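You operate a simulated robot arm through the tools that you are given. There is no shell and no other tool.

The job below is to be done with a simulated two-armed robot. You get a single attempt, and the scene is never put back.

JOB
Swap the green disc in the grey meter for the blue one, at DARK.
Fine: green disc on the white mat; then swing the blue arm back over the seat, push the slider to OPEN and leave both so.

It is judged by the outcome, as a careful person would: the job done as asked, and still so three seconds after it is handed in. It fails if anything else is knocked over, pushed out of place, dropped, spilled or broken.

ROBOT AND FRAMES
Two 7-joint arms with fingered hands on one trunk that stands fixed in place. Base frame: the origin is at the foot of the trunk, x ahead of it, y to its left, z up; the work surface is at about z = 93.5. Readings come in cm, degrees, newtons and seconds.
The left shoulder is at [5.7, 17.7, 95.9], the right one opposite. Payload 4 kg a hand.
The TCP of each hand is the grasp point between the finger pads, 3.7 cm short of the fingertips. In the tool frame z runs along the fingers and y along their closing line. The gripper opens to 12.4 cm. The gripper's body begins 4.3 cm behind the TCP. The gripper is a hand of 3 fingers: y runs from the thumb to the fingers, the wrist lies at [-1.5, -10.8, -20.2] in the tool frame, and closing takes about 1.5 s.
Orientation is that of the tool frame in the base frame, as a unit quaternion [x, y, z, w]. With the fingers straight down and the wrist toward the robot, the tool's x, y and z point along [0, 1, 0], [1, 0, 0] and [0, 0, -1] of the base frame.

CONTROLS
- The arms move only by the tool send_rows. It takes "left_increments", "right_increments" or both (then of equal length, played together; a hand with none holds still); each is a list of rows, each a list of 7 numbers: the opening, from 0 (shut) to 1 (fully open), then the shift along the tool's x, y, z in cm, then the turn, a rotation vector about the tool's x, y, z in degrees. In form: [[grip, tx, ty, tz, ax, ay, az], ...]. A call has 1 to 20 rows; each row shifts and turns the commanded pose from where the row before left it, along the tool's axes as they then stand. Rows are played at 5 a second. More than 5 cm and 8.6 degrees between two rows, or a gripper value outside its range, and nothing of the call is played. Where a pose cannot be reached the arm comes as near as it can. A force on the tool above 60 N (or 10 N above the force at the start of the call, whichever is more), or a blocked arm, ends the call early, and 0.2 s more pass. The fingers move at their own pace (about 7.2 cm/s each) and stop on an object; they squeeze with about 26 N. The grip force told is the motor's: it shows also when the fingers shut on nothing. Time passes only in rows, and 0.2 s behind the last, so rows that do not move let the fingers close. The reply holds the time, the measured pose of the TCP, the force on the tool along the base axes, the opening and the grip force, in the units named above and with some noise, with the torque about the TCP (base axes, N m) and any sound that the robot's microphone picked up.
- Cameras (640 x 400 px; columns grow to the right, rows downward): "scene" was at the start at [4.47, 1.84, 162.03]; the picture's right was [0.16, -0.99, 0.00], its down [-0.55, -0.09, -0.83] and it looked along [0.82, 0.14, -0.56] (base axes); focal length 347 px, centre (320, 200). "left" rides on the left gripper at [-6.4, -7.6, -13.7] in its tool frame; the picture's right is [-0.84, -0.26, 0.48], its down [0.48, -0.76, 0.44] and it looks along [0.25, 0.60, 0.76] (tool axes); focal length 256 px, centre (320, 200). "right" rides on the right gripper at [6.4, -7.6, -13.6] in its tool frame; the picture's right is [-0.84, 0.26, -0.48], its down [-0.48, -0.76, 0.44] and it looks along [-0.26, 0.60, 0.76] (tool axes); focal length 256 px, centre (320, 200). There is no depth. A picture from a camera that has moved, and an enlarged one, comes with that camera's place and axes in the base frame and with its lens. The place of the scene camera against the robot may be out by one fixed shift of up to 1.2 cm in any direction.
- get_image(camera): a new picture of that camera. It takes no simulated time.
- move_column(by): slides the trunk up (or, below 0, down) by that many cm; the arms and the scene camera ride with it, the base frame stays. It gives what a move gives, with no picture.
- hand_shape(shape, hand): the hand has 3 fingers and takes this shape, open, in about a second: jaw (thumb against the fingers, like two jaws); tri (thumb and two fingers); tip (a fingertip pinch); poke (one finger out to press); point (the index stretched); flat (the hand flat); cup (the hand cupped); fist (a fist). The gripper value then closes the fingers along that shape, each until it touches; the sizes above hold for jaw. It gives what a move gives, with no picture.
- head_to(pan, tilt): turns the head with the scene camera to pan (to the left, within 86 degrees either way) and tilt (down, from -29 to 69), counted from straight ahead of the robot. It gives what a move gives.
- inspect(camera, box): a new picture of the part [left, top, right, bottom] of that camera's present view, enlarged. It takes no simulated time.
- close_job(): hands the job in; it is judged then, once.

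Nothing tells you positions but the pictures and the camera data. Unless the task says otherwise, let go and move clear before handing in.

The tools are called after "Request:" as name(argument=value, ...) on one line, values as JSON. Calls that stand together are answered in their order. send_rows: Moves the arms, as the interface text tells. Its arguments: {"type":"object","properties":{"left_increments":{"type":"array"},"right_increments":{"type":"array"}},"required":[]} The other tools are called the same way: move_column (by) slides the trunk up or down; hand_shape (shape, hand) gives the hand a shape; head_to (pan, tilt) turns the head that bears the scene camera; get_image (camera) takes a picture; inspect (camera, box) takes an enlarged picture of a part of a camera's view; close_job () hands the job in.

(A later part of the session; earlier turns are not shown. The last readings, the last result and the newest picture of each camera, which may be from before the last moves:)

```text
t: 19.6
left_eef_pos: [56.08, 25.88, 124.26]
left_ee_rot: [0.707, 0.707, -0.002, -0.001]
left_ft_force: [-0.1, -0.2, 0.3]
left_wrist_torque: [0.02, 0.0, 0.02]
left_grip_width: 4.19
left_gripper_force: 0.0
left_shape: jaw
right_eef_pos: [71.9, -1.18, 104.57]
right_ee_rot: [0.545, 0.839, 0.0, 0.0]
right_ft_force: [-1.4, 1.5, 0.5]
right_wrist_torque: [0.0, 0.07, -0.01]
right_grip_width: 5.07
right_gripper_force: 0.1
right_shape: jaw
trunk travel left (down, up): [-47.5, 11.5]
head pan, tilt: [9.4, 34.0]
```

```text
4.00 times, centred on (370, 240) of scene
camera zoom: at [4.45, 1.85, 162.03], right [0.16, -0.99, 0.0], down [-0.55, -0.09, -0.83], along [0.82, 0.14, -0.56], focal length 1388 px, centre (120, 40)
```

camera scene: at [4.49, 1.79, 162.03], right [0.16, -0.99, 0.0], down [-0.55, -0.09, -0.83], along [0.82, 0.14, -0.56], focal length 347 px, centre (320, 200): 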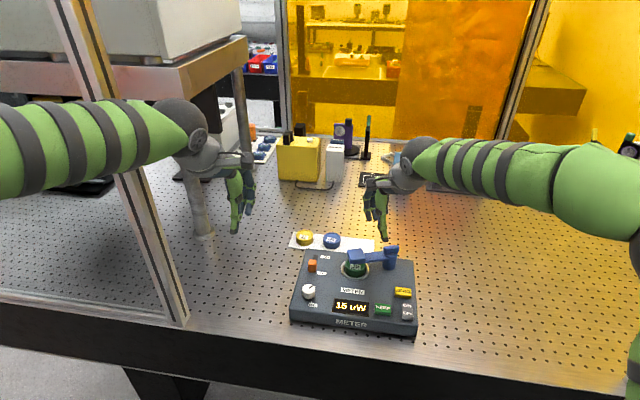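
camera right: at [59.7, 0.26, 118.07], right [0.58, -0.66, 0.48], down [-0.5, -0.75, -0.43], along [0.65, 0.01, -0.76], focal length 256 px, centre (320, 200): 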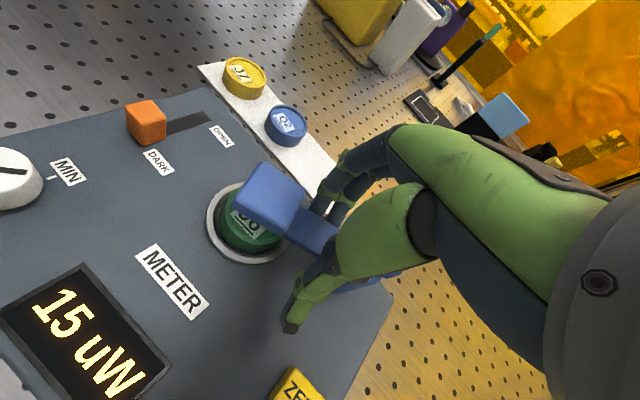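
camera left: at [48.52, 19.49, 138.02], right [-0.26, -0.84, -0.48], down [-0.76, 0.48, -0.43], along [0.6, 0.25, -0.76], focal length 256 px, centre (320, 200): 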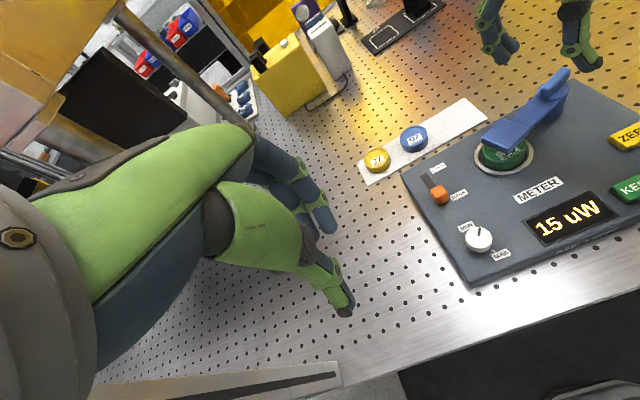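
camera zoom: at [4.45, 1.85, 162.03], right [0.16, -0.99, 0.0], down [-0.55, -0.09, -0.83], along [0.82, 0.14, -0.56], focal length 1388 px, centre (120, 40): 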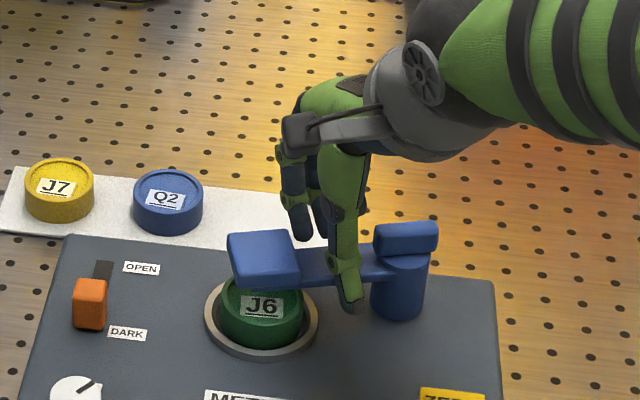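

The arm moves freely toward the rear at about 2 N, so that's its direction. I'll follow its arc about the post in steps, turning the hand with it.

Request:
send_rows(right_increments=[[0.42, -0.19, 0.66, 0, 0, 0, 8], [0.42, -0.19, 0.66, 0, 0, 0, 8], [0.42, -0.19, 0.66, 0, 0, 0, 8], [0.42, -0.19, 0.66, 0, 0, 0, 8], [0.42, 0, 0, 0, 0, 0, 0]])

Request:
inspect(camera="left", box=[400, 0, 640, 180])

Request:
get_image(camera="right")

Request:
inspect(camera="scene", box=[310, 190, 430, 290])

```text
t: 20.8
left_eef_pos: [56.12, 25.84, 124.09]
left_ee_rot: [0.707, 0.708, 0.0, -0.001]
left_ft_force: [0.4, 0.2, 0.3]
left_wrist_torque: [0.01, -0.02, 0.0]
left_grip_width: 4.19
left_gripper_force: 0.0
left_shape: jaw
right_eef_pos: [74.56, -1.33, 104.42]
right_ee_rot: [0.755, 0.656, 0.0, 0.0]
right_ft_force: [-1.0, 0.7, 0.2]
right_wrist_torque: [0.01, 0.01, 0.0]
right_grip_width: 5.25
right_gripper_force: 0.1
right_shape: jaw
trunk travel left (down, up): [-47.5, 11.5]
head pan, tilt: [9.4, 34.0]
```

```text
2.22 times, centred on (520, 90) of left
camera zoom: at [48.5, 19.51, 138.02], right [-0.26, -0.84, -0.48], down [-0.76, 0.48, -0.43], along [0.6, 0.25, -0.76], focal length 569 px, centre (-124, 444)
```

zoom: 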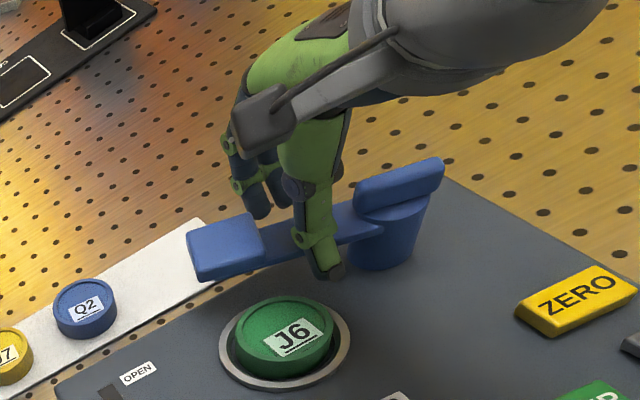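

```text
taken
camera right: at [67.92, 5.91, 118.1], right [0.14, -0.87, 0.48], down [-0.82, -0.37, -0.43], along [0.56, -0.34, -0.76], focal length 256 px, centre (320, 200)
```

right: 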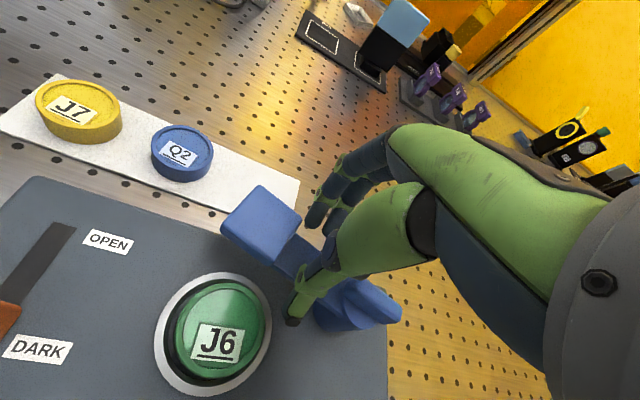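

```text
4.00 times, centred on (370, 240) of scene
camera zoom: at [4.47, 1.83, 162.03], right [0.16, -0.99, 0.0], down [-0.55, -0.09, -0.83], along [0.82, 0.14, -0.56], focal length 1388 px, centre (120, 40)
```

zoom: 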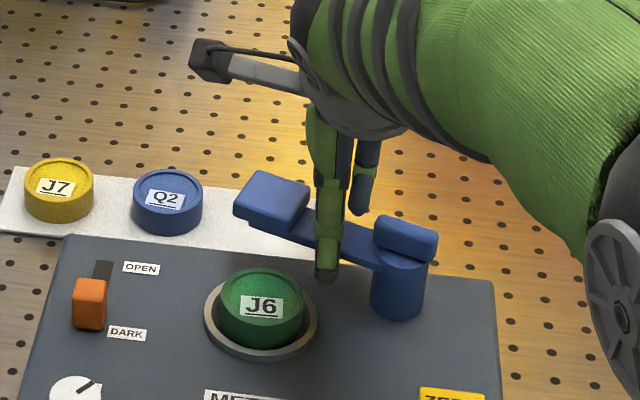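

The arm is swinging smoothly and the green disc is uncovered. I'll keep going along the arc.

Request:
send_rows(right_increments=[[0.42, -0.19, 0.66, 0, 0, 0, 8], [0.42, -0.19, 0.66, 0, 0, 0, 8], [0.42, -0.19, 0.66, 0, 0, 0, 8], [0.42, -0.19, 0.66, 0, 0, 0, 8], [0.42, 0, 0, 0, 0, 0, 0]])

Request:
inspect(camera="left", box=[400, 0, 640, 180])

Request:
get_image(camera="right")

Request:
get_image(camera="scene")

```text
t: 22.0
left_eef_pos: [56.01, 25.86, 124.13]
left_ee_rot: [0.707, 0.707, -0.002, -0.001]
left_ft_force: [-0.6, -0.2, 0.7]
left_wrist_torque: [0.01, -0.01, 0.03]
left_grip_width: 4.19
left_gripper_force: 0.1
left_shape: jaw
right_eef_pos: [76.63, -2.96, 104.39]
right_ee_rot: [0.907, 0.422, 0.0, -0.001]
right_ft_force: [-1.1, 1.0, 0.3]
right_wrist_torque: [0.01, -0.04, -0.01]
right_grip_width: 5.25
right_gripper_force: 0.1
right_shape: jaw
trunk travel left (down, up): [-47.5, 11.5]
head pan, tilt: [9.4, 34.0]
```

```text
2.22 times, centred on (520, 90) of left
camera zoom: at [48.5, 19.53, 138.02], right [-0.26, -0.84, -0.48], down [-0.76, 0.48, -0.43], along [0.6, 0.25, -0.76], focal length 569 px, centre (-124, 444)
```

zoom: 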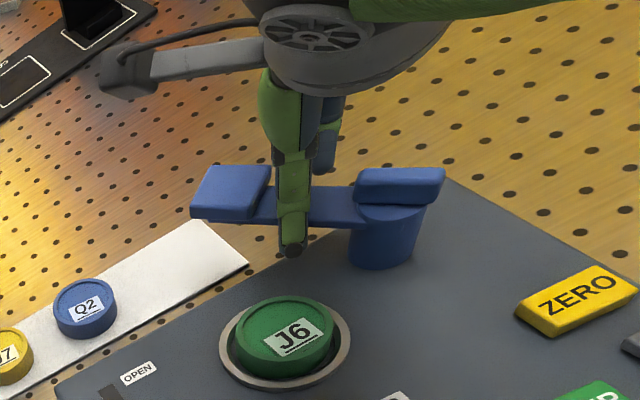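

```text
taken
camera right: at [74.99, 6.74, 118.13], right [-0.34, -0.81, 0.48], down [-0.89, 0.12, -0.43], along [0.29, -0.58, -0.76], focal length 256 px, centre (320, 200)
```

right: 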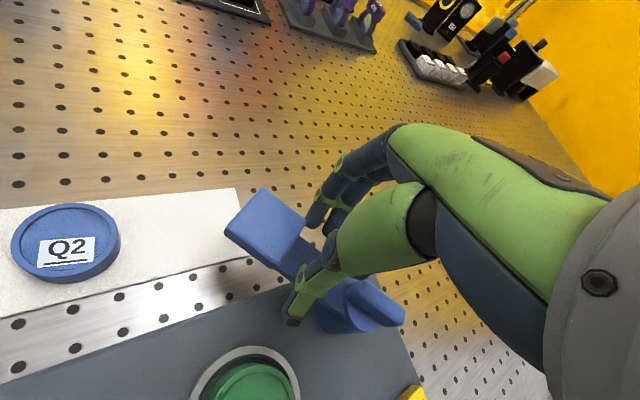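

```text
taken
camera scene: at [4.47, 1.85, 162.03], right [0.16, -0.99, 0.0], down [-0.55, -0.09, -0.83], along [0.82, 0.14, -0.56], focal length 347 px, centre (320, 200)
```

scene: 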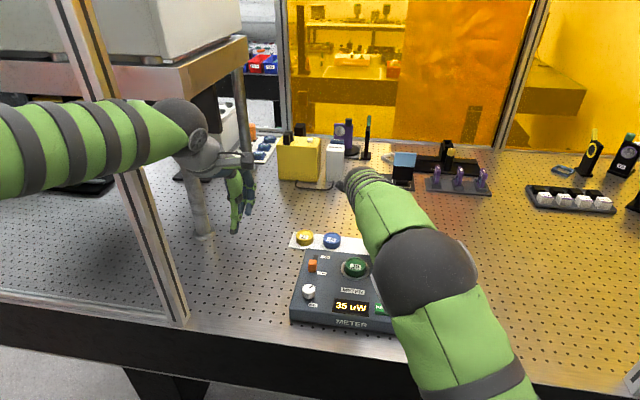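

The arm is about two thirds of the way and the force is still low. I'll continue so that the pad also clears the mat's free space.

Request:
send_rows(right_increments=[[0.42, -0.19, 0.66, 0, 0, 0, 8], [0.42, -0.19, 0.66, 0, 0, 0, 8], [0.42, -0.19, 0.66, 0, 0, 0, 8], [0.42, 0, 0, 0, 0, 0, 0]])

Request:
inspect(camera="left", box=[400, 0, 640, 180])

Request:
get_image(camera="scene")

```text
t: 23.0
left_eef_pos: [56.08, 25.84, 124.2]
left_ee_rot: [0.708, 0.706, 0.0, 0.0]
left_ft_force: [-0.4, -0.7, -0.3]
left_wrist_torque: [0.02, 0.01, -0.01]
left_grip_width: 4.19
left_gripper_force: 0.0
left_shape: jaw
right_eef_pos: [77.7, -4.9, 104.61]
right_ee_rot: [0.975, 0.224, 0.001, 0.0]
right_ft_force: [-0.1, 0.6, -0.4]
right_wrist_torque: [-0.01, -0.01, -0.01]
right_grip_width: 5.23
right_gripper_force: 0.0
right_shape: jaw
trunk travel left (down, up): [-47.5, 11.5]
head pan, tilt: [9.4, 34.0]
```

```text
2.22 times, centred on (520, 90) of left
camera zoom: at [48.5, 19.54, 138.02], right [-0.26, -0.84, -0.48], down [-0.76, 0.48, -0.43], along [0.6, 0.25, -0.76], focal length 569 px, centre (-124, 444)
```

zoom: 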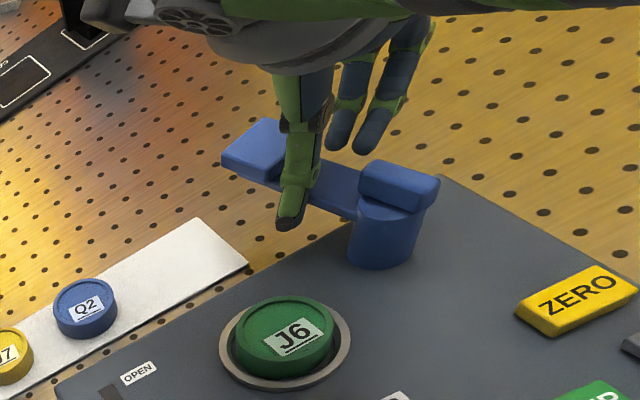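

```text
taken
camera scene: at [4.47, 1.86, 162.03], right [0.16, -0.99, 0.0], down [-0.55, -0.09, -0.83], along [0.82, 0.14, -0.56], focal length 347 px, centre (320, 200)
```

scene: 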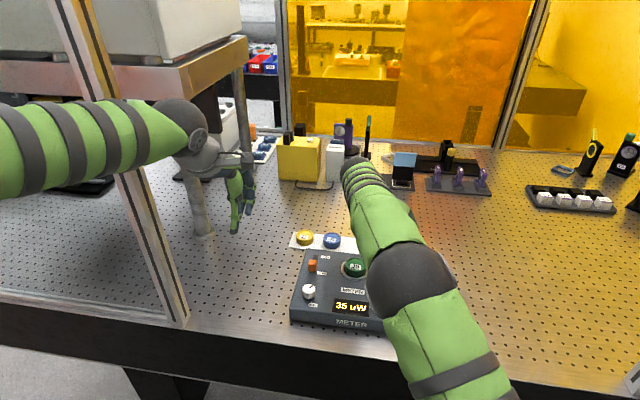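

The pad is now near (81.4, -2.8). Another small push will take it fully past the mat.

Request:
send_rows(right_increments=[[0.44, -0.2, 0.65, 0, 0, 0, 5], [0.44, -0.2, 0.65, 0, 0, 0, 5], [0.44, -0.2, 0.6, 0, 0, 0, 0], [0.44, 0, 0, 0, 0, 0, 0]])

Request:
inspect(camera="left", box=[400, 0, 640, 180])

Request:
get_image(camera="right")

```text
t: 24.0
left_eef_pos: [56.13, 25.86, 124.14]
left_ee_rot: [0.707, 0.707, -0.001, 0.0]
left_ft_force: [-0.1, 0.2, -1.2]
left_wrist_torque: [-0.03, 0.0, 0.0]
left_grip_width: 4.21
left_gripper_force: 0.1
left_shape: jaw
right_eef_pos: [77.73, -6.53, 104.44]
right_ee_rot: [0.99, 0.14, 0.0, 0.0]
right_ft_force: [0.8, 5.1, 0.5]
right_wrist_torque: [0.12, -0.03, -0.04]
right_grip_width: 5.73
right_gripper_force: 0.0
right_shape: jaw
trunk travel left (down, up): [-47.5, 11.5]
head pan, tilt: [9.4, 34.0]
```

```text
2.22 times, centred on (520, 90) of left
camera zoom: at [48.51, 19.6, 138.01], right [-0.26, -0.84, -0.48], down [-0.76, 0.48, -0.43], along [0.6, 0.25, -0.76], focal length 569 px, centre (-124, 444)
```

zoom: 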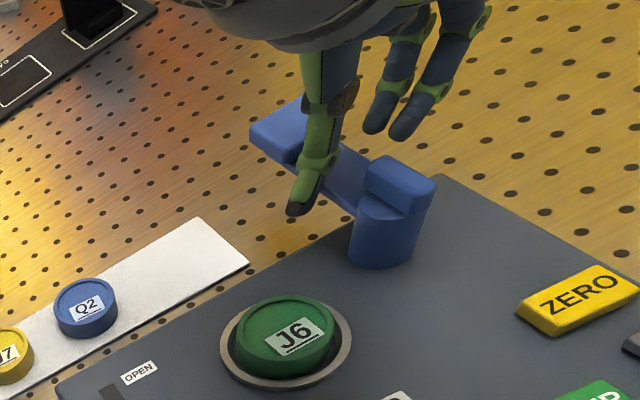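

```text
taken
camera right: at [81.67, 2.33, 118.1], right [-0.73, -0.48, 0.48], down [-0.67, 0.6, -0.43], along [-0.08, -0.64, -0.76], focal length 256 px, centre (320, 200)
```

right: 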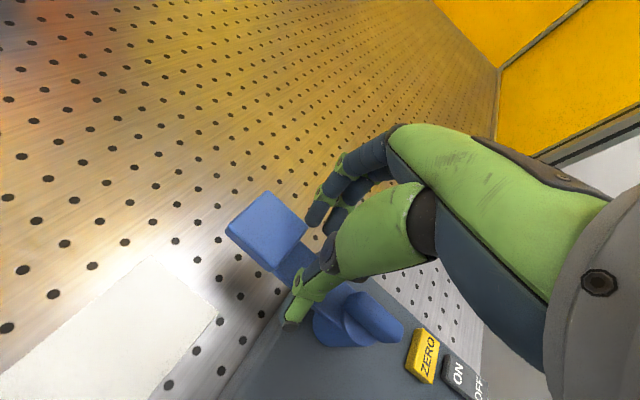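

The arm has reached its rear stop (5 N) with the pad near (81.8, -4.5), clear of both mat and seat. I'll ease off, lift the right hand straight up, turn it back and park it to the right.

Request:
send_rows(right_increments=[[0.44, 0, -0.6, 0, 0, 0, 0], [0.46, 0, -0.5, 0, 0, 0, 0], [0.5, 0, 0, 0, 0, 0, 0], [0.5, 0, 0, -1.5, 0, 0, 0], [0.5, 0, 0, -2, 0, 0, 0], [0.5, 0, 0, -3, 0, 0, 0], [0.5, 0, 0, -3, 0, 0, 0], [0.5, 0, 0, -3, 0, 0, 0], [0.5, 0, 0, -3, 0, 0, 0]])

Request:
inspect(camera="left", box=[400, 0, 640, 180])

```text
t: 26.0
left_eef_pos: [55.88, 25.8, 124.3]
left_ee_rot: [0.707, 0.707, 0.0, 0.0]
left_ft_force: [-1.2, -1.5, -0.8]
left_wrist_torque: [-0.06, -0.01, -0.01]
left_grip_width: 4.21
left_gripper_force: 0.0
left_shape: jaw
right_eef_pos: [76.81, -5.53, 118.77]
right_ee_rot: [0.99, 0.138, -0.001, 0.0]
right_ft_force: [-0.4, 0.7, 0.1]
right_wrist_torque: [0.0, -0.02, -0.03]
right_grip_width: 6.2
right_gripper_force: 0.0
right_shape: jaw
right hand out of reach, approached as far as the arm can: row 9
trunk travel left (down, up): [-47.5, 11.5]
head pan, tilt: [9.4, 34.0]
```

```text
2.22 times, centred on (520, 90) of left
camera zoom: at [48.36, 19.59, 138.08], right [-0.26, -0.84, -0.48], down [-0.76, 0.48, -0.44], along [0.6, 0.25, -0.76], focal length 569 px, centre (-124, 444)
```

zoom: 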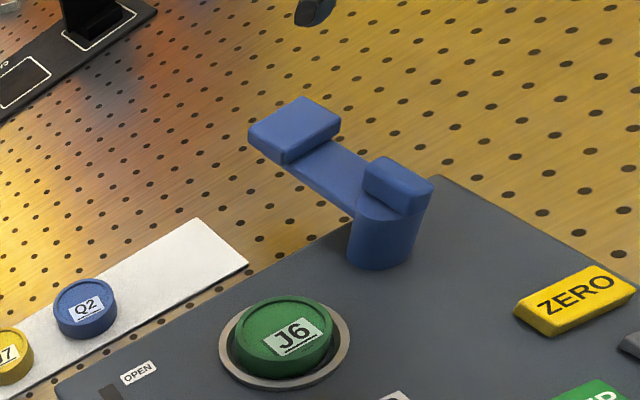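

The blue arm rests at its rear stop and the seat is open. Now I'll turn the right hand back to its normal orientation while moving it out to the right, where its camera can watch.

Request:
send_rows(right_increments=[[0.5, -1.48, 0.82, 0, 0, 0, -8], [0.5, -1.58, 0.61, 0, 0, 0, -8], [0.5, -1.65, 0.38, 0, 0, 0, -8], [0.5, -1.69, 0.15, 0, 0, 0, -8], [0.5, -1.69, -0.09, 0, 0, 0, -8], [0.5, -1.67, -0.32, 0, 0, 0, -8], [0.5, -1.6, -0.55, 0, 0, 0, -8], [0.5, -1.51, -0.77, 0, 0, 0, -8], [0.5, -1.39, -0.97, 0, 0, 0, -8], [0.5, -1.4, -1.5, -0.8, 0, 0, 0], [0.5, -1.4, -1.5, -0.8, 0, 0, 0], [0.5, -1.4, -1.5, -0.8, 0, 0, 0]])

Request:
get_image(camera="right")

Request:
get_image(camera="scene")

```text
t: 28.6
left_eef_pos: [56.0, 25.75, 124.17]
left_ee_rot: [0.707, 0.707, -0.001, -0.001]
left_ft_force: [0.3, -1.3, 0.9]
left_wrist_torque: [-0.02, 0.0, -0.03]
left_grip_width: 4.19
left_gripper_force: 0.0
left_shape: jaw
right_eef_pos: [81.94, -15.05, 131.36]
right_ee_rot: [0.72, 0.694, -0.002, -0.002]
right_ft_force: [0.6, 0.4, 0.2]
right_wrist_torque: [-0.01, 0.03, -0.01]
right_grip_width: 6.17
right_gripper_force: 0.0
right_shape: jaw
right hand out of reach, approached as far as the arm can: row 1, 2, 3, 4, 5, 6, 7, 8, 9, 10, 11, 12
trunk travel left (down, up): [-47.5, 11.5]
head pan, tilt: [9.4, 34.0]
```

```text
taken
camera right: at [74.68, -8.49, 144.99], right [0.23, -0.85, 0.48], down [-0.78, -0.46, -0.43], along [0.58, -0.28, -0.76], focal length 256 px, centre (320, 200)
```

right: 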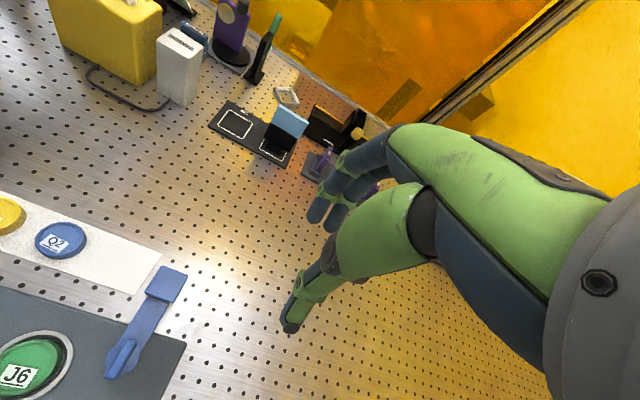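

```text
taken
camera scene: at [4.45, 1.83, 162.03], right [0.16, -0.99, 0.0], down [-0.55, -0.09, -0.83], along [0.82, 0.14, -0.56], focal length 347 px, centre (320, 200)
```

scene: 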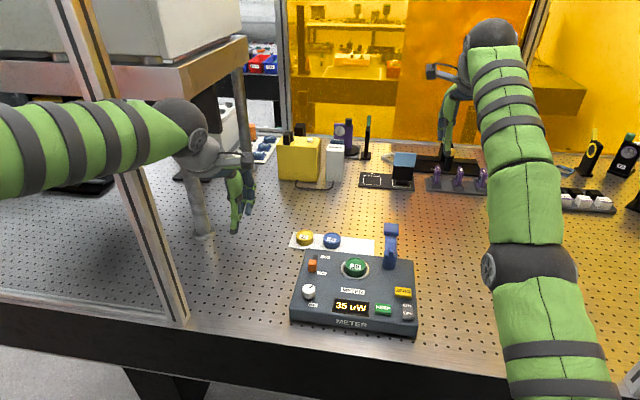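

The right arm ended somewhere unexpected: stretched out high at (82, -15, 131), reported out of reach. It's touching nothing. I'll check how it responds to small moves before going on.

Request:
send_rows(right_increments=[[0.5, 0, 0, 0, 0, 0, 0]])

Request:
send_rows(right_increments=[[0.5, 0, -2, 0, 0, 0, 0], [0.5, 0, -2, 0, 0, 0, 0]])

```text
t: 29.0
left_eef_pos: [55.98, 25.7, 124.08]
left_ee_rot: [0.707, 0.707, -0.001, -0.001]
left_ft_force: [0.4, 0.5, -0.1]
left_wrist_torque: [0.02, 0.0, -0.04]
left_grip_width: 4.21
left_gripper_force: 0.1
left_shape: jaw
right_eef_pos: [82.07, -15.09, 131.46]
right_ee_rot: [0.72, 0.694, 0.0, -0.002]
right_ft_force: [0.0, 0.7, 0.3]
right_wrist_torque: [0.01, -0.01, 0.01]
right_grip_width: 6.17
right_gripper_force: 0.1
right_shape: jaw
trunk travel left (down, up): [-47.5, 11.5]
head pan, tilt: [9.4, 34.0]
```

```text
t: 29.6
left_eef_pos: [56.04, 25.77, 124.17]
left_ee_rot: [0.707, 0.707, -0.001, 0.0]
left_ft_force: [-0.7, 0.2, -0.8]
left_wrist_torque: [-0.01, -0.03, 0.04]
left_grip_width: 4.2
left_gripper_force: 0.0
left_shape: jaw
right_eef_pos: [80.92, -14.28, 133.27]
right_ee_rot: [0.72, 0.694, -0.001, -0.001]
right_ft_force: [-0.2, -0.7, -0.3]
right_wrist_torque: [0.0, -0.02, 0.01]
right_grip_width: 6.19
right_gripper_force: 0.0
right_shape: jaw
right hand out of reach, approached as far as the arm can: row 1, 2
trunk travel left (down, up): [-47.5, 11.5]
head pan, tilt: [9.4, 34.0]
```

At this height the wrist sits at the arm's reach limit, which explains the odd slide. I'll bring the hand straight down a little over clear table to get back inside its reach.

Request:
send_rows(right_increments=[[0.5, 0, -0.5, 2, 0, 0, 0], [0.5, 0, -0.5, 2, 0, 0, 0], [0.5, 0, -0.5, 2, 0, 0, 0]])

Request:
get_image(camera="scene")

```text
t: 30.4
left_eef_pos: [56.16, 25.87, 124.05]
left_ee_rot: [0.707, 0.707, -0.002, -0.001]
left_ft_force: [-0.5, 0.0, -0.5]
left_wrist_torque: [0.01, 0.06, -0.04]
left_grip_width: 4.16
left_gripper_force: 0.0
left_shape: jaw
right_eef_pos: [83.05, -13.73, 129.37]
right_ee_rot: [0.719, 0.695, -0.002, -0.002]
right_ft_force: [0.6, 0.0, 0.7]
right_wrist_torque: [0.01, -0.02, -0.01]
right_grip_width: 6.19
right_gripper_force: 0.0
right_shape: jaw
right hand out of reach, approached as far as the arm can: row 1, 2, 3
trunk travel left (down, up): [-47.5, 11.5]
head pan, tilt: [9.4, 34.0]
```

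```text
taken
camera scene: at [4.52, 1.85, 162.03], right [0.16, -0.99, 0.0], down [-0.55, -0.09, -0.83], along [0.82, 0.14, -0.56], focal length 347 px, centre (320, 200)
```

scene: 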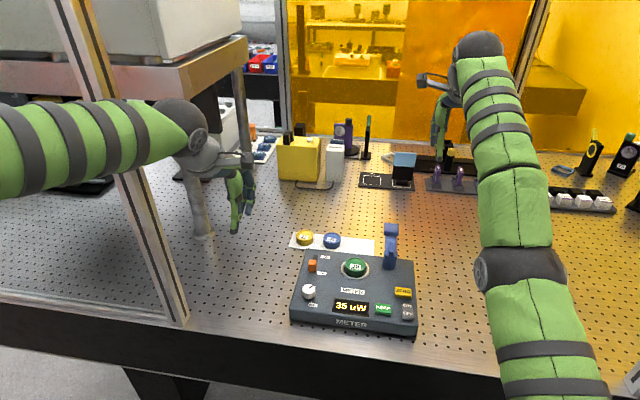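

The hand keeps sliding along its reach limit because the elbow is straight. I'll try a larger step directly back toward the shoulder, which is clear of everything.

Request:
send_rows(right_increments=[[0.5, 0, -3.8, 3.0, 0, 0, 0]])

Request:
send_rows(right_increments=[[0.5, 0, -3.8, 3.0, 0, 0, 0], [0.5, 0, -3.8, 3.0, 0, 0, 0]])

```text
t: 30.8
left_eef_pos: [56.1, 25.74, 124.19]
left_ee_rot: [0.707, 0.707, 0.0, -0.001]
left_ft_force: [0.0, 0.2, -0.1]
left_wrist_torque: [-0.01, 0.0, -0.01]
left_grip_width: 4.19
left_gripper_force: 0.1
left_shape: jaw
right_eef_pos: [83.37, -12.87, 128.67]
right_ee_rot: [0.72, 0.694, -0.001, -0.001]
right_ft_force: [-0.4, 0.2, -0.1]
right_wrist_torque: [-0.02, -0.03, 0.02]
right_grip_width: 6.2
right_gripper_force: 0.0
right_shape: jaw
right hand out of reach, approached as far as the arm can: row 1
trunk travel left (down, up): [-47.5, 11.5]
head pan, tilt: [9.4, 34.0]
```

```text
t: 31.4
left_eef_pos: [55.98, 25.8, 124.11]
left_ee_rot: [0.707, 0.707, -0.001, 0.001]
left_ft_force: [0.0, 0.1, -0.9]
left_wrist_torque: [0.01, -0.02, 0.03]
left_grip_width: 4.18
left_gripper_force: 0.0
left_shape: jaw
right_eef_pos: [83.82, -12.03, 127.64]
right_ee_rot: [0.72, 0.694, -0.002, -0.001]
right_ft_force: [0.1, -0.1, -0.1]
right_wrist_torque: [-0.01, 0.0, 0.01]
right_grip_width: 6.19
right_gripper_force: 0.0
right_shape: jaw
right hand out of reach, approached as far as the arm can: row 1, 2
trunk travel left (down, up): [-47.5, 11.5]
head pan, tilt: [9.4, 34.0]
```

The elbow looks locked straight. I'll try a sideways move to the left, well above everything, combined with a pull inward so it can bend.

Request:
send_rows(right_increments=[[0.5, 2, 0, 0, 0, 0, 0], [0.5, 2, -0.5, 0, 0, 0, 0]])

Request:
get_image(camera="scene")

```text
t: 32.0
left_eef_pos: [56.15, 25.9, 124.13]
left_ee_rot: [0.707, 0.707, 0.0, 0.0]
left_ft_force: [-0.1, 0.2, 0.3]
left_wrist_torque: [0.01, 0.02, 0.0]
left_grip_width: 4.17
left_gripper_force: 0.1
left_shape: jaw
right_eef_pos: [83.54, -7.76, 127.36]
right_ee_rot: [0.719, 0.695, 0.0, -0.001]
right_ft_force: [-0.1, 0.0, -0.2]
right_wrist_torque: [0.01, -0.04, 0.01]
right_grip_width: 6.18
right_gripper_force: 0.1
right_shape: jaw
trunk travel left (down, up): [-47.5, 11.5]
head pan, tilt: [9.4, 34.0]
```

```text
taken
camera scene: at [4.47, 1.87, 162.03], right [0.16, -0.99, 0.0], down [-0.55, -0.09, -0.83], along [0.82, 0.14, -0.56], focal length 347 px, centre (320, 200)
```

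scene: 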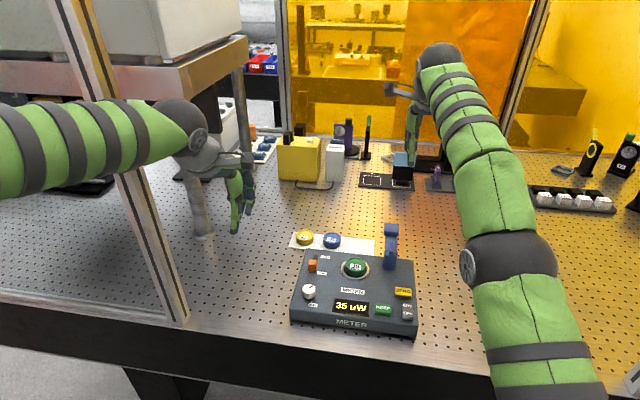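

That worked: the move left was followed exactly and the arm isn't reported out of reach. Now I'll draw it back inward step by step.

Request:
send_rows(right_increments=[[0.5, 1, -1.5, 0, 0, 0, 0], [0.5, 0.5, -1.5, 0, 0, 0, 0], [0.5, 0, -2, 0, 0, 0, 0], [0.5, 0, -2, 0, 0, 0, 0]])

Request:
get_image(camera="scene")

```text
t: 33.0
left_eef_pos: [56.0, 25.75, 124.12]
left_ee_rot: [0.707, 0.707, 0.001, 0.001]
left_ft_force: [0.2, 0.1, 0.1]
left_wrist_torque: [-0.02, 0.0, -0.03]
left_grip_width: 4.2
left_gripper_force: 0.1
left_shape: jaw
right_eef_pos: [76.18, -6.16, 127.3]
right_ee_rot: [0.719, 0.695, 0.0, 0.001]
right_ft_force: [0.1, -0.5, -0.1]
right_wrist_torque: [0.0, 0.01, -0.03]
right_grip_width: 6.21
right_gripper_force: 0.0
right_shape: jaw
trunk travel left (down, up): [-47.5, 11.5]
head pan, tilt: [9.4, 34.0]
```

```text
taken
camera scene: at [4.43, 1.84, 162.03], right [0.16, -0.99, 0.0], down [-0.55, -0.09, -0.83], along [0.82, 0.14, -0.56], focal length 347 px, centre (320, 200)
```

scene: 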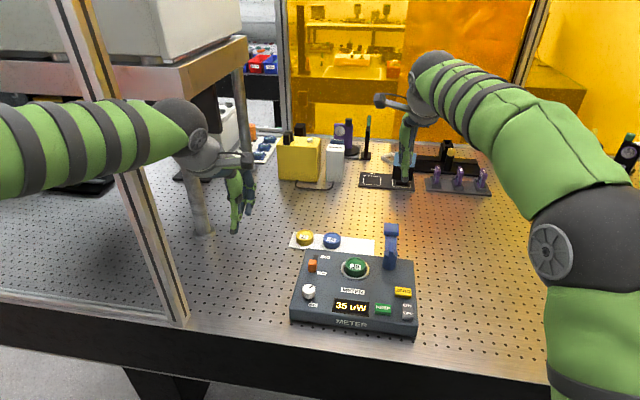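

The elbow bends normally again. I'll bring the right hand back to its original parking area.

Request:
send_rows(right_increments=[[0.5, -1.0, -2.2, -0.3, 0, 0, 0], [0.5, -1.0, -2.2, -0.3, 0, 0, 0], [0.5, -1.2, -2.2, -0.3, 0, 0, 0], [0.5, -1.5, -2.2, -0.3, 0, 0, 0], [0.5, -1.5, -2.2, -0.3, 0, 0, 0], [0.5, -1.5, -2.2, -0.3, 0, 0, 0], [0.5, -1.7, -2.2, -0.3, 0, 0, 0], [0.5, -1.7, -2.2, -0.3, 0, 0, 0]])

Request:
get_image(camera="scene")

Request:
get_image(camera="right")

```text
t: 34.8
left_eef_pos: [55.99, 25.73, 124.18]
left_ee_rot: [0.707, 0.707, 0.0, 0.0]
left_ft_force: [0.2, -0.3, -0.3]
left_wrist_torque: [0.05, 0.0, 0.01]
left_grip_width: 4.19
left_gripper_force: 0.1
left_shape: jaw
right_eef_pos: [58.4, -16.76, 129.76]
right_ee_rot: [0.719, 0.695, 0.001, 0.0]
right_ft_force: [-0.8, 0.3, 0.0]
right_wrist_torque: [-0.02, 0.0, -0.02]
right_grip_width: 6.2
right_gripper_force: 0.1
right_shape: jaw
trunk travel left (down, up): [-47.5, 11.5]
head pan, tilt: [9.4, 34.0]
```

```text
taken
camera scene: at [4.4, 1.78, 162.04], right [0.16, -0.99, 0.0], down [-0.55, -0.09, -0.83], along [0.82, 0.14, -0.56], focal length 347 px, centre (320, 200)
```

scene: 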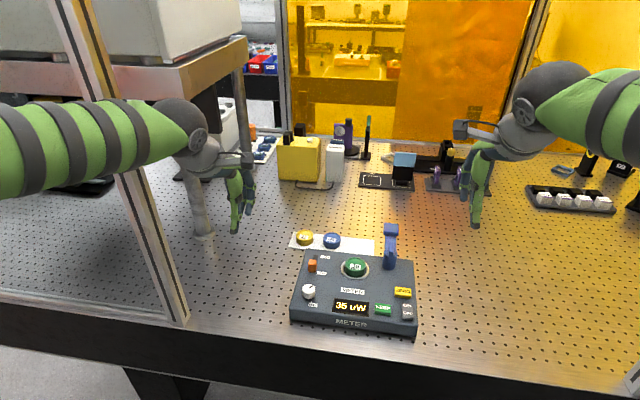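

```text
taken
camera right: at [50.88, -10.2, 143.45], right [0.23, -0.85, 0.48], down [-0.78, -0.46, -0.43], along [0.59, -0.28, -0.76], focal length 256 px, centre (320, 200)
```

right: 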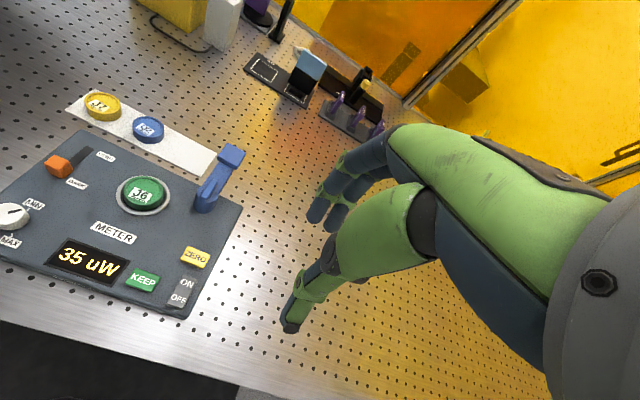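

The right hand is back in its parking area and nothing was disturbed. Next I'll fix the positions of the green and blue discs more exactly from both hand cameras.

Request:
inspect(camera="right", box=[60, 80, 250, 220])

Request:
inspect(camera="left", box=[350, 60, 590, 210])

```text
2.86 times, centred on (155, 150) of right
camera zoom: at [50.88, -10.2, 143.45], right [0.23, -0.85, 0.48], down [-0.78, -0.46, -0.43], along [0.59, -0.28, -0.76], focal length 731 px, centre (791, 343)
```

zoom: 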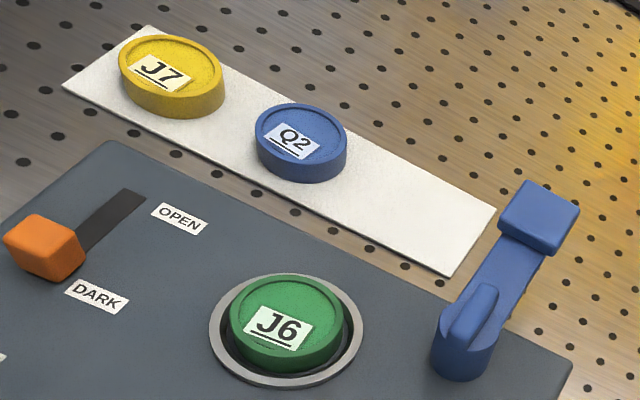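

```text
2.67 times, centred on (470, 135) of left
camera zoom: at [48.45, 19.48, 138.05], right [-0.26, -0.84, -0.48], down [-0.76, 0.48, -0.43], along [0.6, 0.25, -0.76], focal length 683 px, centre (-80, 373)
```

zoom: 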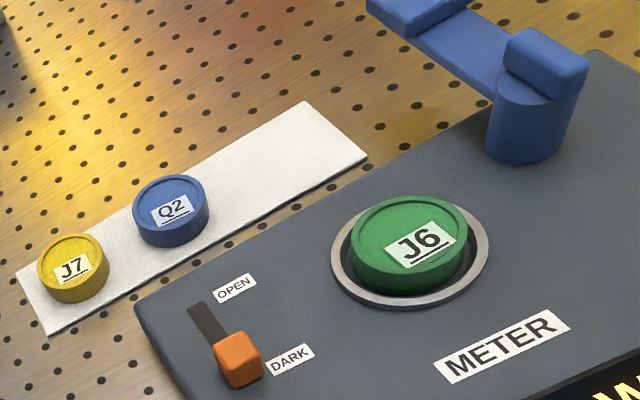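

I put the green disc's top at (69.4, 2.8, 100.3) and the blue one's at (83.3, 10.6, 96.3). Each disc is about 5.4 cm across and 2.5 cm high. The left hand will go above the green disc while the right shifts slightly away.

Request:
send_rows(left_increments=[[0.6, -2.3, 1.34, 0, 0, 0, 0], [0.7, -2.3, 1.34, 0, 0, 0, 0], [0.7, -2.3, 1.34, 1.2, 0, 0, 0], [0.7, -2.3, 1.34, 1.2, 0, 0, 0], [0.7, -2.3, 1.34, 1.2, 0, 0, 0], [0.7, -2.3, 1.34, 1.2, 0, 0, 0], [0.7, -2.3, 1.34, 1.2, 0, 0, 0], [0.7, -2.3, 1.34, 1.2, 0, 0, 0], [0.7, -2.3, 1.34, 1.2, 0, 0, 0], [0.7, -2.3, 1.34, 1.2, 0, 0, 0], [0.7, 0, 0, 0, 0, 0, 0]], right_increments=[[0.5, -1.5, -0.5, 0, 0, 0, 0], [0.5, -1.5, -0.5, 0, 0, 0, 0], [0.5, -1.5, -0.5, 0, 0, 0, 0], [0.5, 0, 0, 0, 0, 0, 0], [0.5, 0, 0, 0, 0, 0, 0], [0.5, 0, 0, 0, 0, 0, 0], [0.5, 0, 0, 0, 0, 0, 0], [0.5, 0, 0, 0, 0, 0, 0], [0.5, 0, 0, 0, 0, 0, 0], [0.5, 0, 0, 0, 0, 0, 0], [0.5, 0, 0, 0, 0, 0, 0]])

Request:
get_image(camera="left")

Request:
get_image(camera="right")

Request:
inspect(camera="scene", box=[280, 170, 420, 290])

```text
t: 37.2
left_eef_pos: [69.27, 3.08, 114.6]
left_ee_rot: [0.707, 0.707, -0.001, 0.001]
left_ft_force: [-0.4, 0.3, 0.1]
left_wrist_torque: [0.04, -0.01, 0.0]
left_grip_width: 8.63
left_gripper_force: 0.0
left_shape: jaw
right_eef_pos: [56.74, -20.97, 129.86]
right_ee_rot: [0.719, 0.695, 0.0, -0.001]
right_ft_force: [1.1, 0.3, 0.7]
right_wrist_torque: [0.0, 0.0, 0.02]
right_grip_width: 6.18
right_gripper_force: 0.2
right_shape: jaw
trunk travel left (down, up): [-47.5, 11.5]
head pan, tilt: [9.4, 34.0]
```

```text
taken
camera left: at [61.75, -3.11, 128.52], right [-0.26, -0.84, -0.48], down [-0.76, 0.48, -0.43], along [0.6, 0.25, -0.76], focal length 256 px, centre (320, 200)
```

left: 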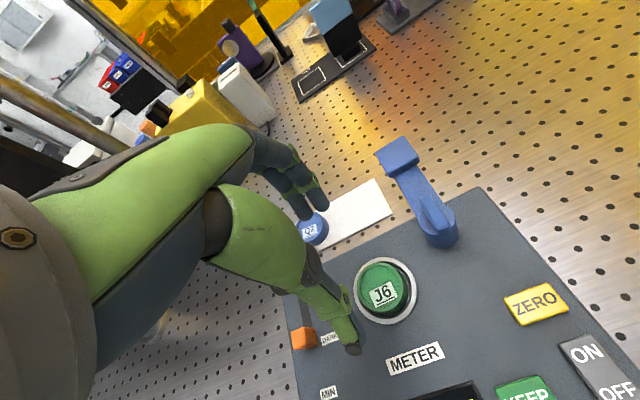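

```text
taken
camera right: at [49.36, -14.47, 143.42], right [0.23, -0.85, 0.48], down [-0.78, -0.46, -0.43], along [0.59, -0.28, -0.76], focal length 256 px, centre (320, 200)
```

right: 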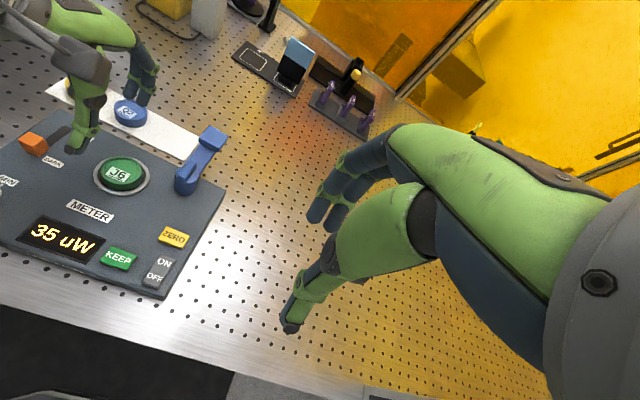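

```text
3.33 times, centred on (350, 230) of scene
camera zoom: at [4.45, 1.87, 162.03], right [0.16, -0.99, 0.0], down [-0.55, -0.09, -0.83], along [0.82, 0.14, -0.56], focal length 1157 px, centre (220, 100)
```

zoom: 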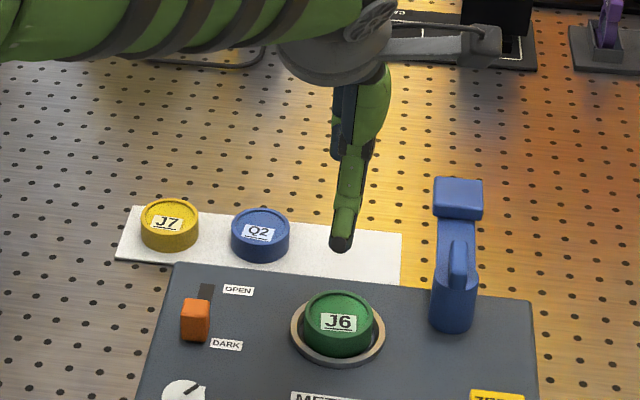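

Request:
inspect(camera="left", box=[330, 240, 440, 340])

Request:
inspect(camera="right", box=[70, 130, 170, 210])

```text
4.00 times, centred on (385, 290) of left
camera zoom: at [61.75, -3.11, 128.52], right [-0.26, -0.84, -0.48], down [-0.76, 0.48, -0.43], along [0.6, 0.25, -0.76], focal length 1024 px, centre (60, -160)
```

zoom: 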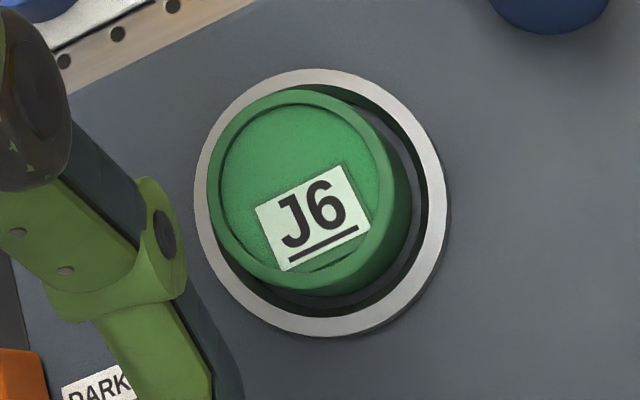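

```text
5.00 times, centred on (120, 170) of right
camera zoom: at [49.36, -14.47, 143.42], right [0.23, -0.85, 0.48], down [-0.78, -0.46, -0.43], along [0.59, -0.28, -0.76], focal length 1280 px, centre (1320, 350)
```

zoom: 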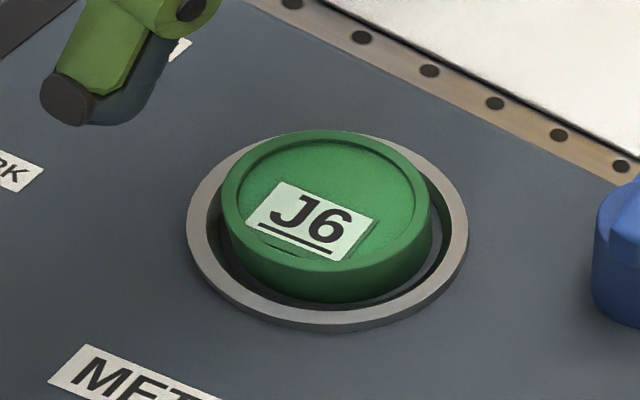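

The ring centre is at (69.3, 2.85). The disc is about 5 cm across in a ring about 6 cm inside, with its top near z = 100.2. I'll lower the open hand around it and check before closing.

Request:
send_rows(left_increments=[[0.7, -0.22, 0.1, 2, 0, 0, 0], [0.7, 0, 0, 2, 0, 0, 0], [0.7, 0, 0, 2, 0, 0, 0], [0.7, 0, 0, 2, 0, 0, 0], [0.7, 0, 0, 1.5, 0, 0, 0], [0.7, 0, 0, 1.0, 0, 0, 0], [0.7, 0, 0, 0, 0, 0, 0]])

Request:
get_image(camera="left")

Request:
inspect(camera="right", box=[30, 80, 190, 210])

Request:
inspect(camera="scene", box=[300, 210, 420, 300])

```text
t: 38.8
left_eef_pos: [69.47, 2.66, 104.08]
left_ee_rot: [0.707, 0.707, -0.002, -0.001]
left_ft_force: [0.7, 0.1, -0.9]
left_wrist_torque: [0.0, 0.04, -0.04]
left_grip_width: 8.65
left_gripper_force: 0.0
left_shape: jaw
right_eef_pos: [56.8, -21.06, 129.77]
right_ee_rot: [0.719, 0.695, -0.001, -0.001]
right_ft_force: [0.2, -0.2, -0.3]
right_wrist_torque: [0.05, 0.01, -0.02]
right_grip_width: 6.18
right_gripper_force: 0.0
right_shape: jaw
trunk travel left (down, up): [-47.5, 11.5]
head pan, tilt: [9.4, 34.0]
```

```text
taken
camera left: at [62.01, -3.63, 118.06], right [-0.26, -0.84, -0.48], down [-0.76, 0.48, -0.43], along [0.6, 0.25, -0.76], focal length 256 px, centre (320, 200)
```

left: 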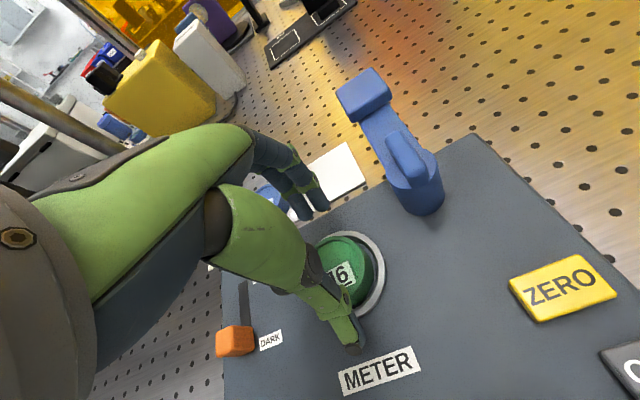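

```text
3.08 times, centred on (110, 145) of right
camera zoom: at [49.38, -14.5, 143.41], right [0.23, -0.85, 0.48], down [-0.78, -0.46, -0.43], along [0.59, -0.28, -0.76], focal length 788 px, centre (966, 369)
```

zoom: 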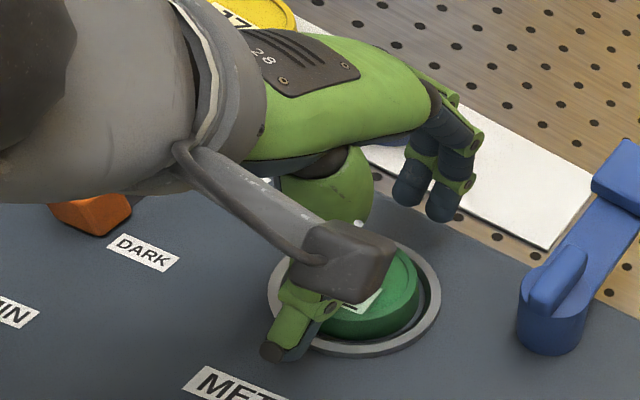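

```text
4.44 times, centred on (360, 255) of scene
camera zoom: at [4.47, 1.84, 162.03], right [0.16, -0.99, 0.0], down [-0.55, -0.09, -0.83], along [0.82, 0.14, -0.56], focal length 1543 px, centre (142, -44)
```

zoom: 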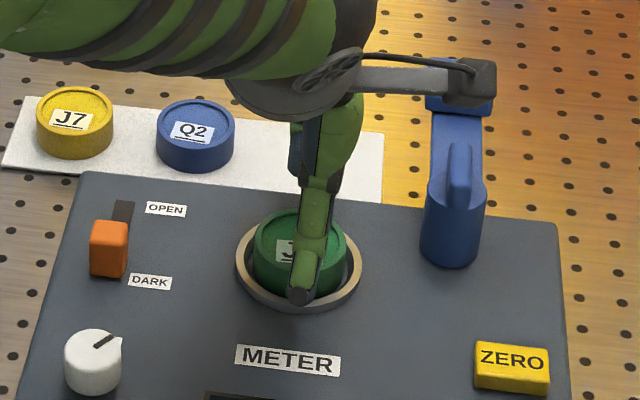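

The hand is centred over the disc. I'll lower it slightly and close nearly to the disc's width, then check the height.

Request:
send_rows(left_increments=[[0.7, 0.1, 0, 0.5, 0, 0, 0], [0.6, 0, 0, 0, 0, 0, 0], [0.5, 0, 0, 0, 0, 0, 0], [0.47, 0, 0, 0, 0, 0, 0], [0.47, 0, 0, 0, 0, 0, 0], [0.47, 0, 0, 0, 0, 0, 0]])

Request:
inspect(camera="left", box=[240, 160, 420, 370])

Request:
inspect(camera="right", box=[80, 120, 180, 200])

Request:
inspect(camera="scene", box=[330, 230, 390, 280])

```text
t: 40.2
left_eef_pos: [69.47, 2.91, 103.52]
left_ee_rot: [0.706, 0.708, 0.0, -0.001]
left_ft_force: [0.7, 0.9, 0.4]
left_wrist_torque: [0.03, -0.04, -0.02]
left_grip_width: 5.89
left_gripper_force: 0.2
left_shape: jaw
right_eef_pos: [56.78, -21.01, 129.86]
right_ee_rot: [0.719, 0.695, -0.001, 0.0]
right_ft_force: [-0.1, 0.5, 0.5]
right_wrist_torque: [0.02, 0.0, 0.01]
right_grip_width: 6.21
right_gripper_force: 0.1
right_shape: jaw
trunk travel left (down, up): [-47.5, 11.5]
head pan, tilt: [9.4, 34.0]
```

```text
1.90 times, centred on (330, 265) of left
camera zoom: at [61.93, -3.46, 117.47], right [-0.26, -0.84, -0.48], down [-0.76, 0.48, -0.43], along [0.6, 0.25, -0.76], focal length 488 px, centre (301, 76)
```

zoom: 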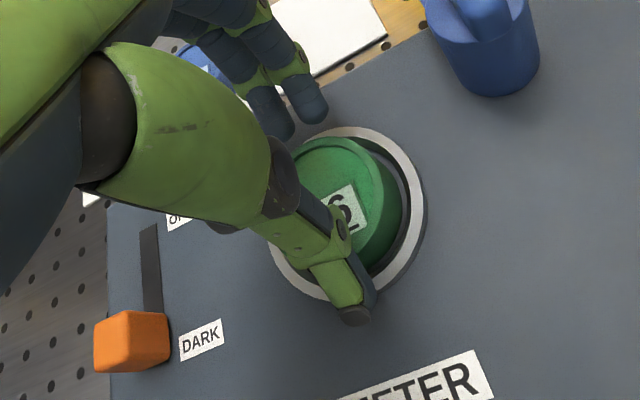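

```text
5.00 times, centred on (130, 160) of right
camera zoom: at [49.39, -14.51, 143.41], right [0.23, -0.85, 0.48], down [-0.78, -0.46, -0.43], along [0.59, -0.28, -0.76], focal length 1280 px, centre (1270, 400)
```

zoom: 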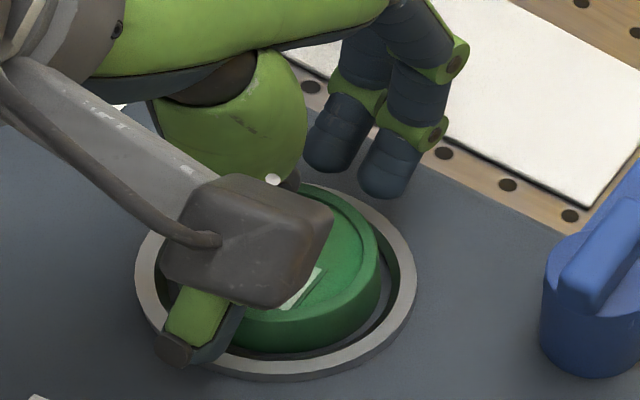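

```text
8.00 times, centred on (360, 255) of scene
camera zoom: at [4.48, 1.83, 162.03], right [0.16, -0.99, 0.0], down [-0.55, -0.09, -0.83], along [0.82, 0.14, -0.56], focal length 2777 px, centre (0, -240)
```

zoom: 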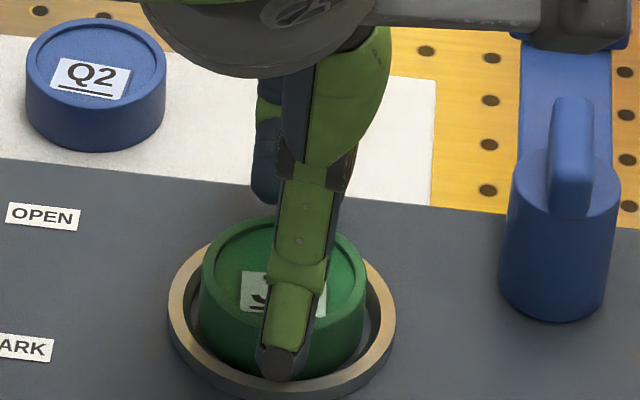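

The fingertips sit just above the ring, with the disc between them. I'll lower 0.3 cm more and close on it.

Request:
send_rows(left_increments=[[0.47, 0, 0, 0.3, 0, 0, 0], [0.4, 0, 0, 0, 0, 0, 0], [0.3, 0, 0, 0, 0, 0, 0], [0.2, 0, 0, 0, 0, 0, 0], [0.2, 0, 0, 0, 0, 0, 0], [0.2, 0, 0, 0, 0, 0, 0]])

Request:
inspect(camera="left", box=[240, 160, 420, 370])

Request:
inspect(camera="scene", box=[330, 230, 390, 280])

```text
t: 41.6
left_eef_pos: [69.54, 2.84, 103.56]
left_ee_rot: [0.707, 0.707, 0.001, 0.001]
left_ft_force: [1.5, -0.4, 15.5]
left_wrist_torque: [-0.04, -0.47, 0.04]
left_grip_width: 4.3
left_gripper_force: 26.5
left_shape: jaw
right_eef_pos: [56.72, -21.05, 129.9]
right_ee_rot: [0.72, 0.694, 0.0, -0.001]
right_ft_force: [-0.3, -0.9, -0.2]
right_wrist_torque: [0.0, -0.01, 0.01]
right_grip_width: 6.2
right_gripper_force: 0.1
right_shape: jaw
trunk travel left (down, up): [-47.5, 11.5]
head pan, tilt: [9.4, 34.0]
```

```text
1.90 times, centred on (330, 265) of left
camera zoom: at [61.83, -3.41, 117.43], right [-0.26, -0.84, -0.48], down [-0.76, 0.48, -0.44], along [0.6, 0.25, -0.76], focal length 488 px, centre (301, 76)
```

zoom: 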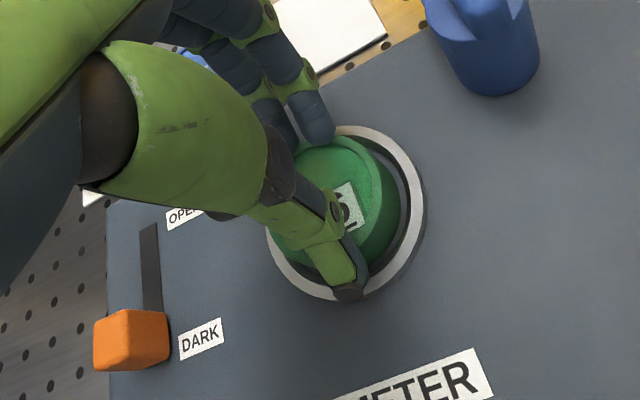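

```text
8.00 times, centred on (360, 255) of scene
camera zoom: at [4.36, 1.83, 162.05], right [0.16, -0.99, 0.0], down [-0.55, -0.09, -0.83], along [0.82, 0.14, -0.56], focal length 2777 px, centre (0, -240)
```

zoom: 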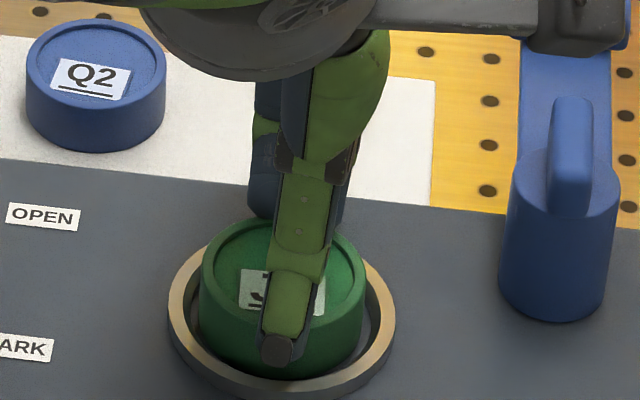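

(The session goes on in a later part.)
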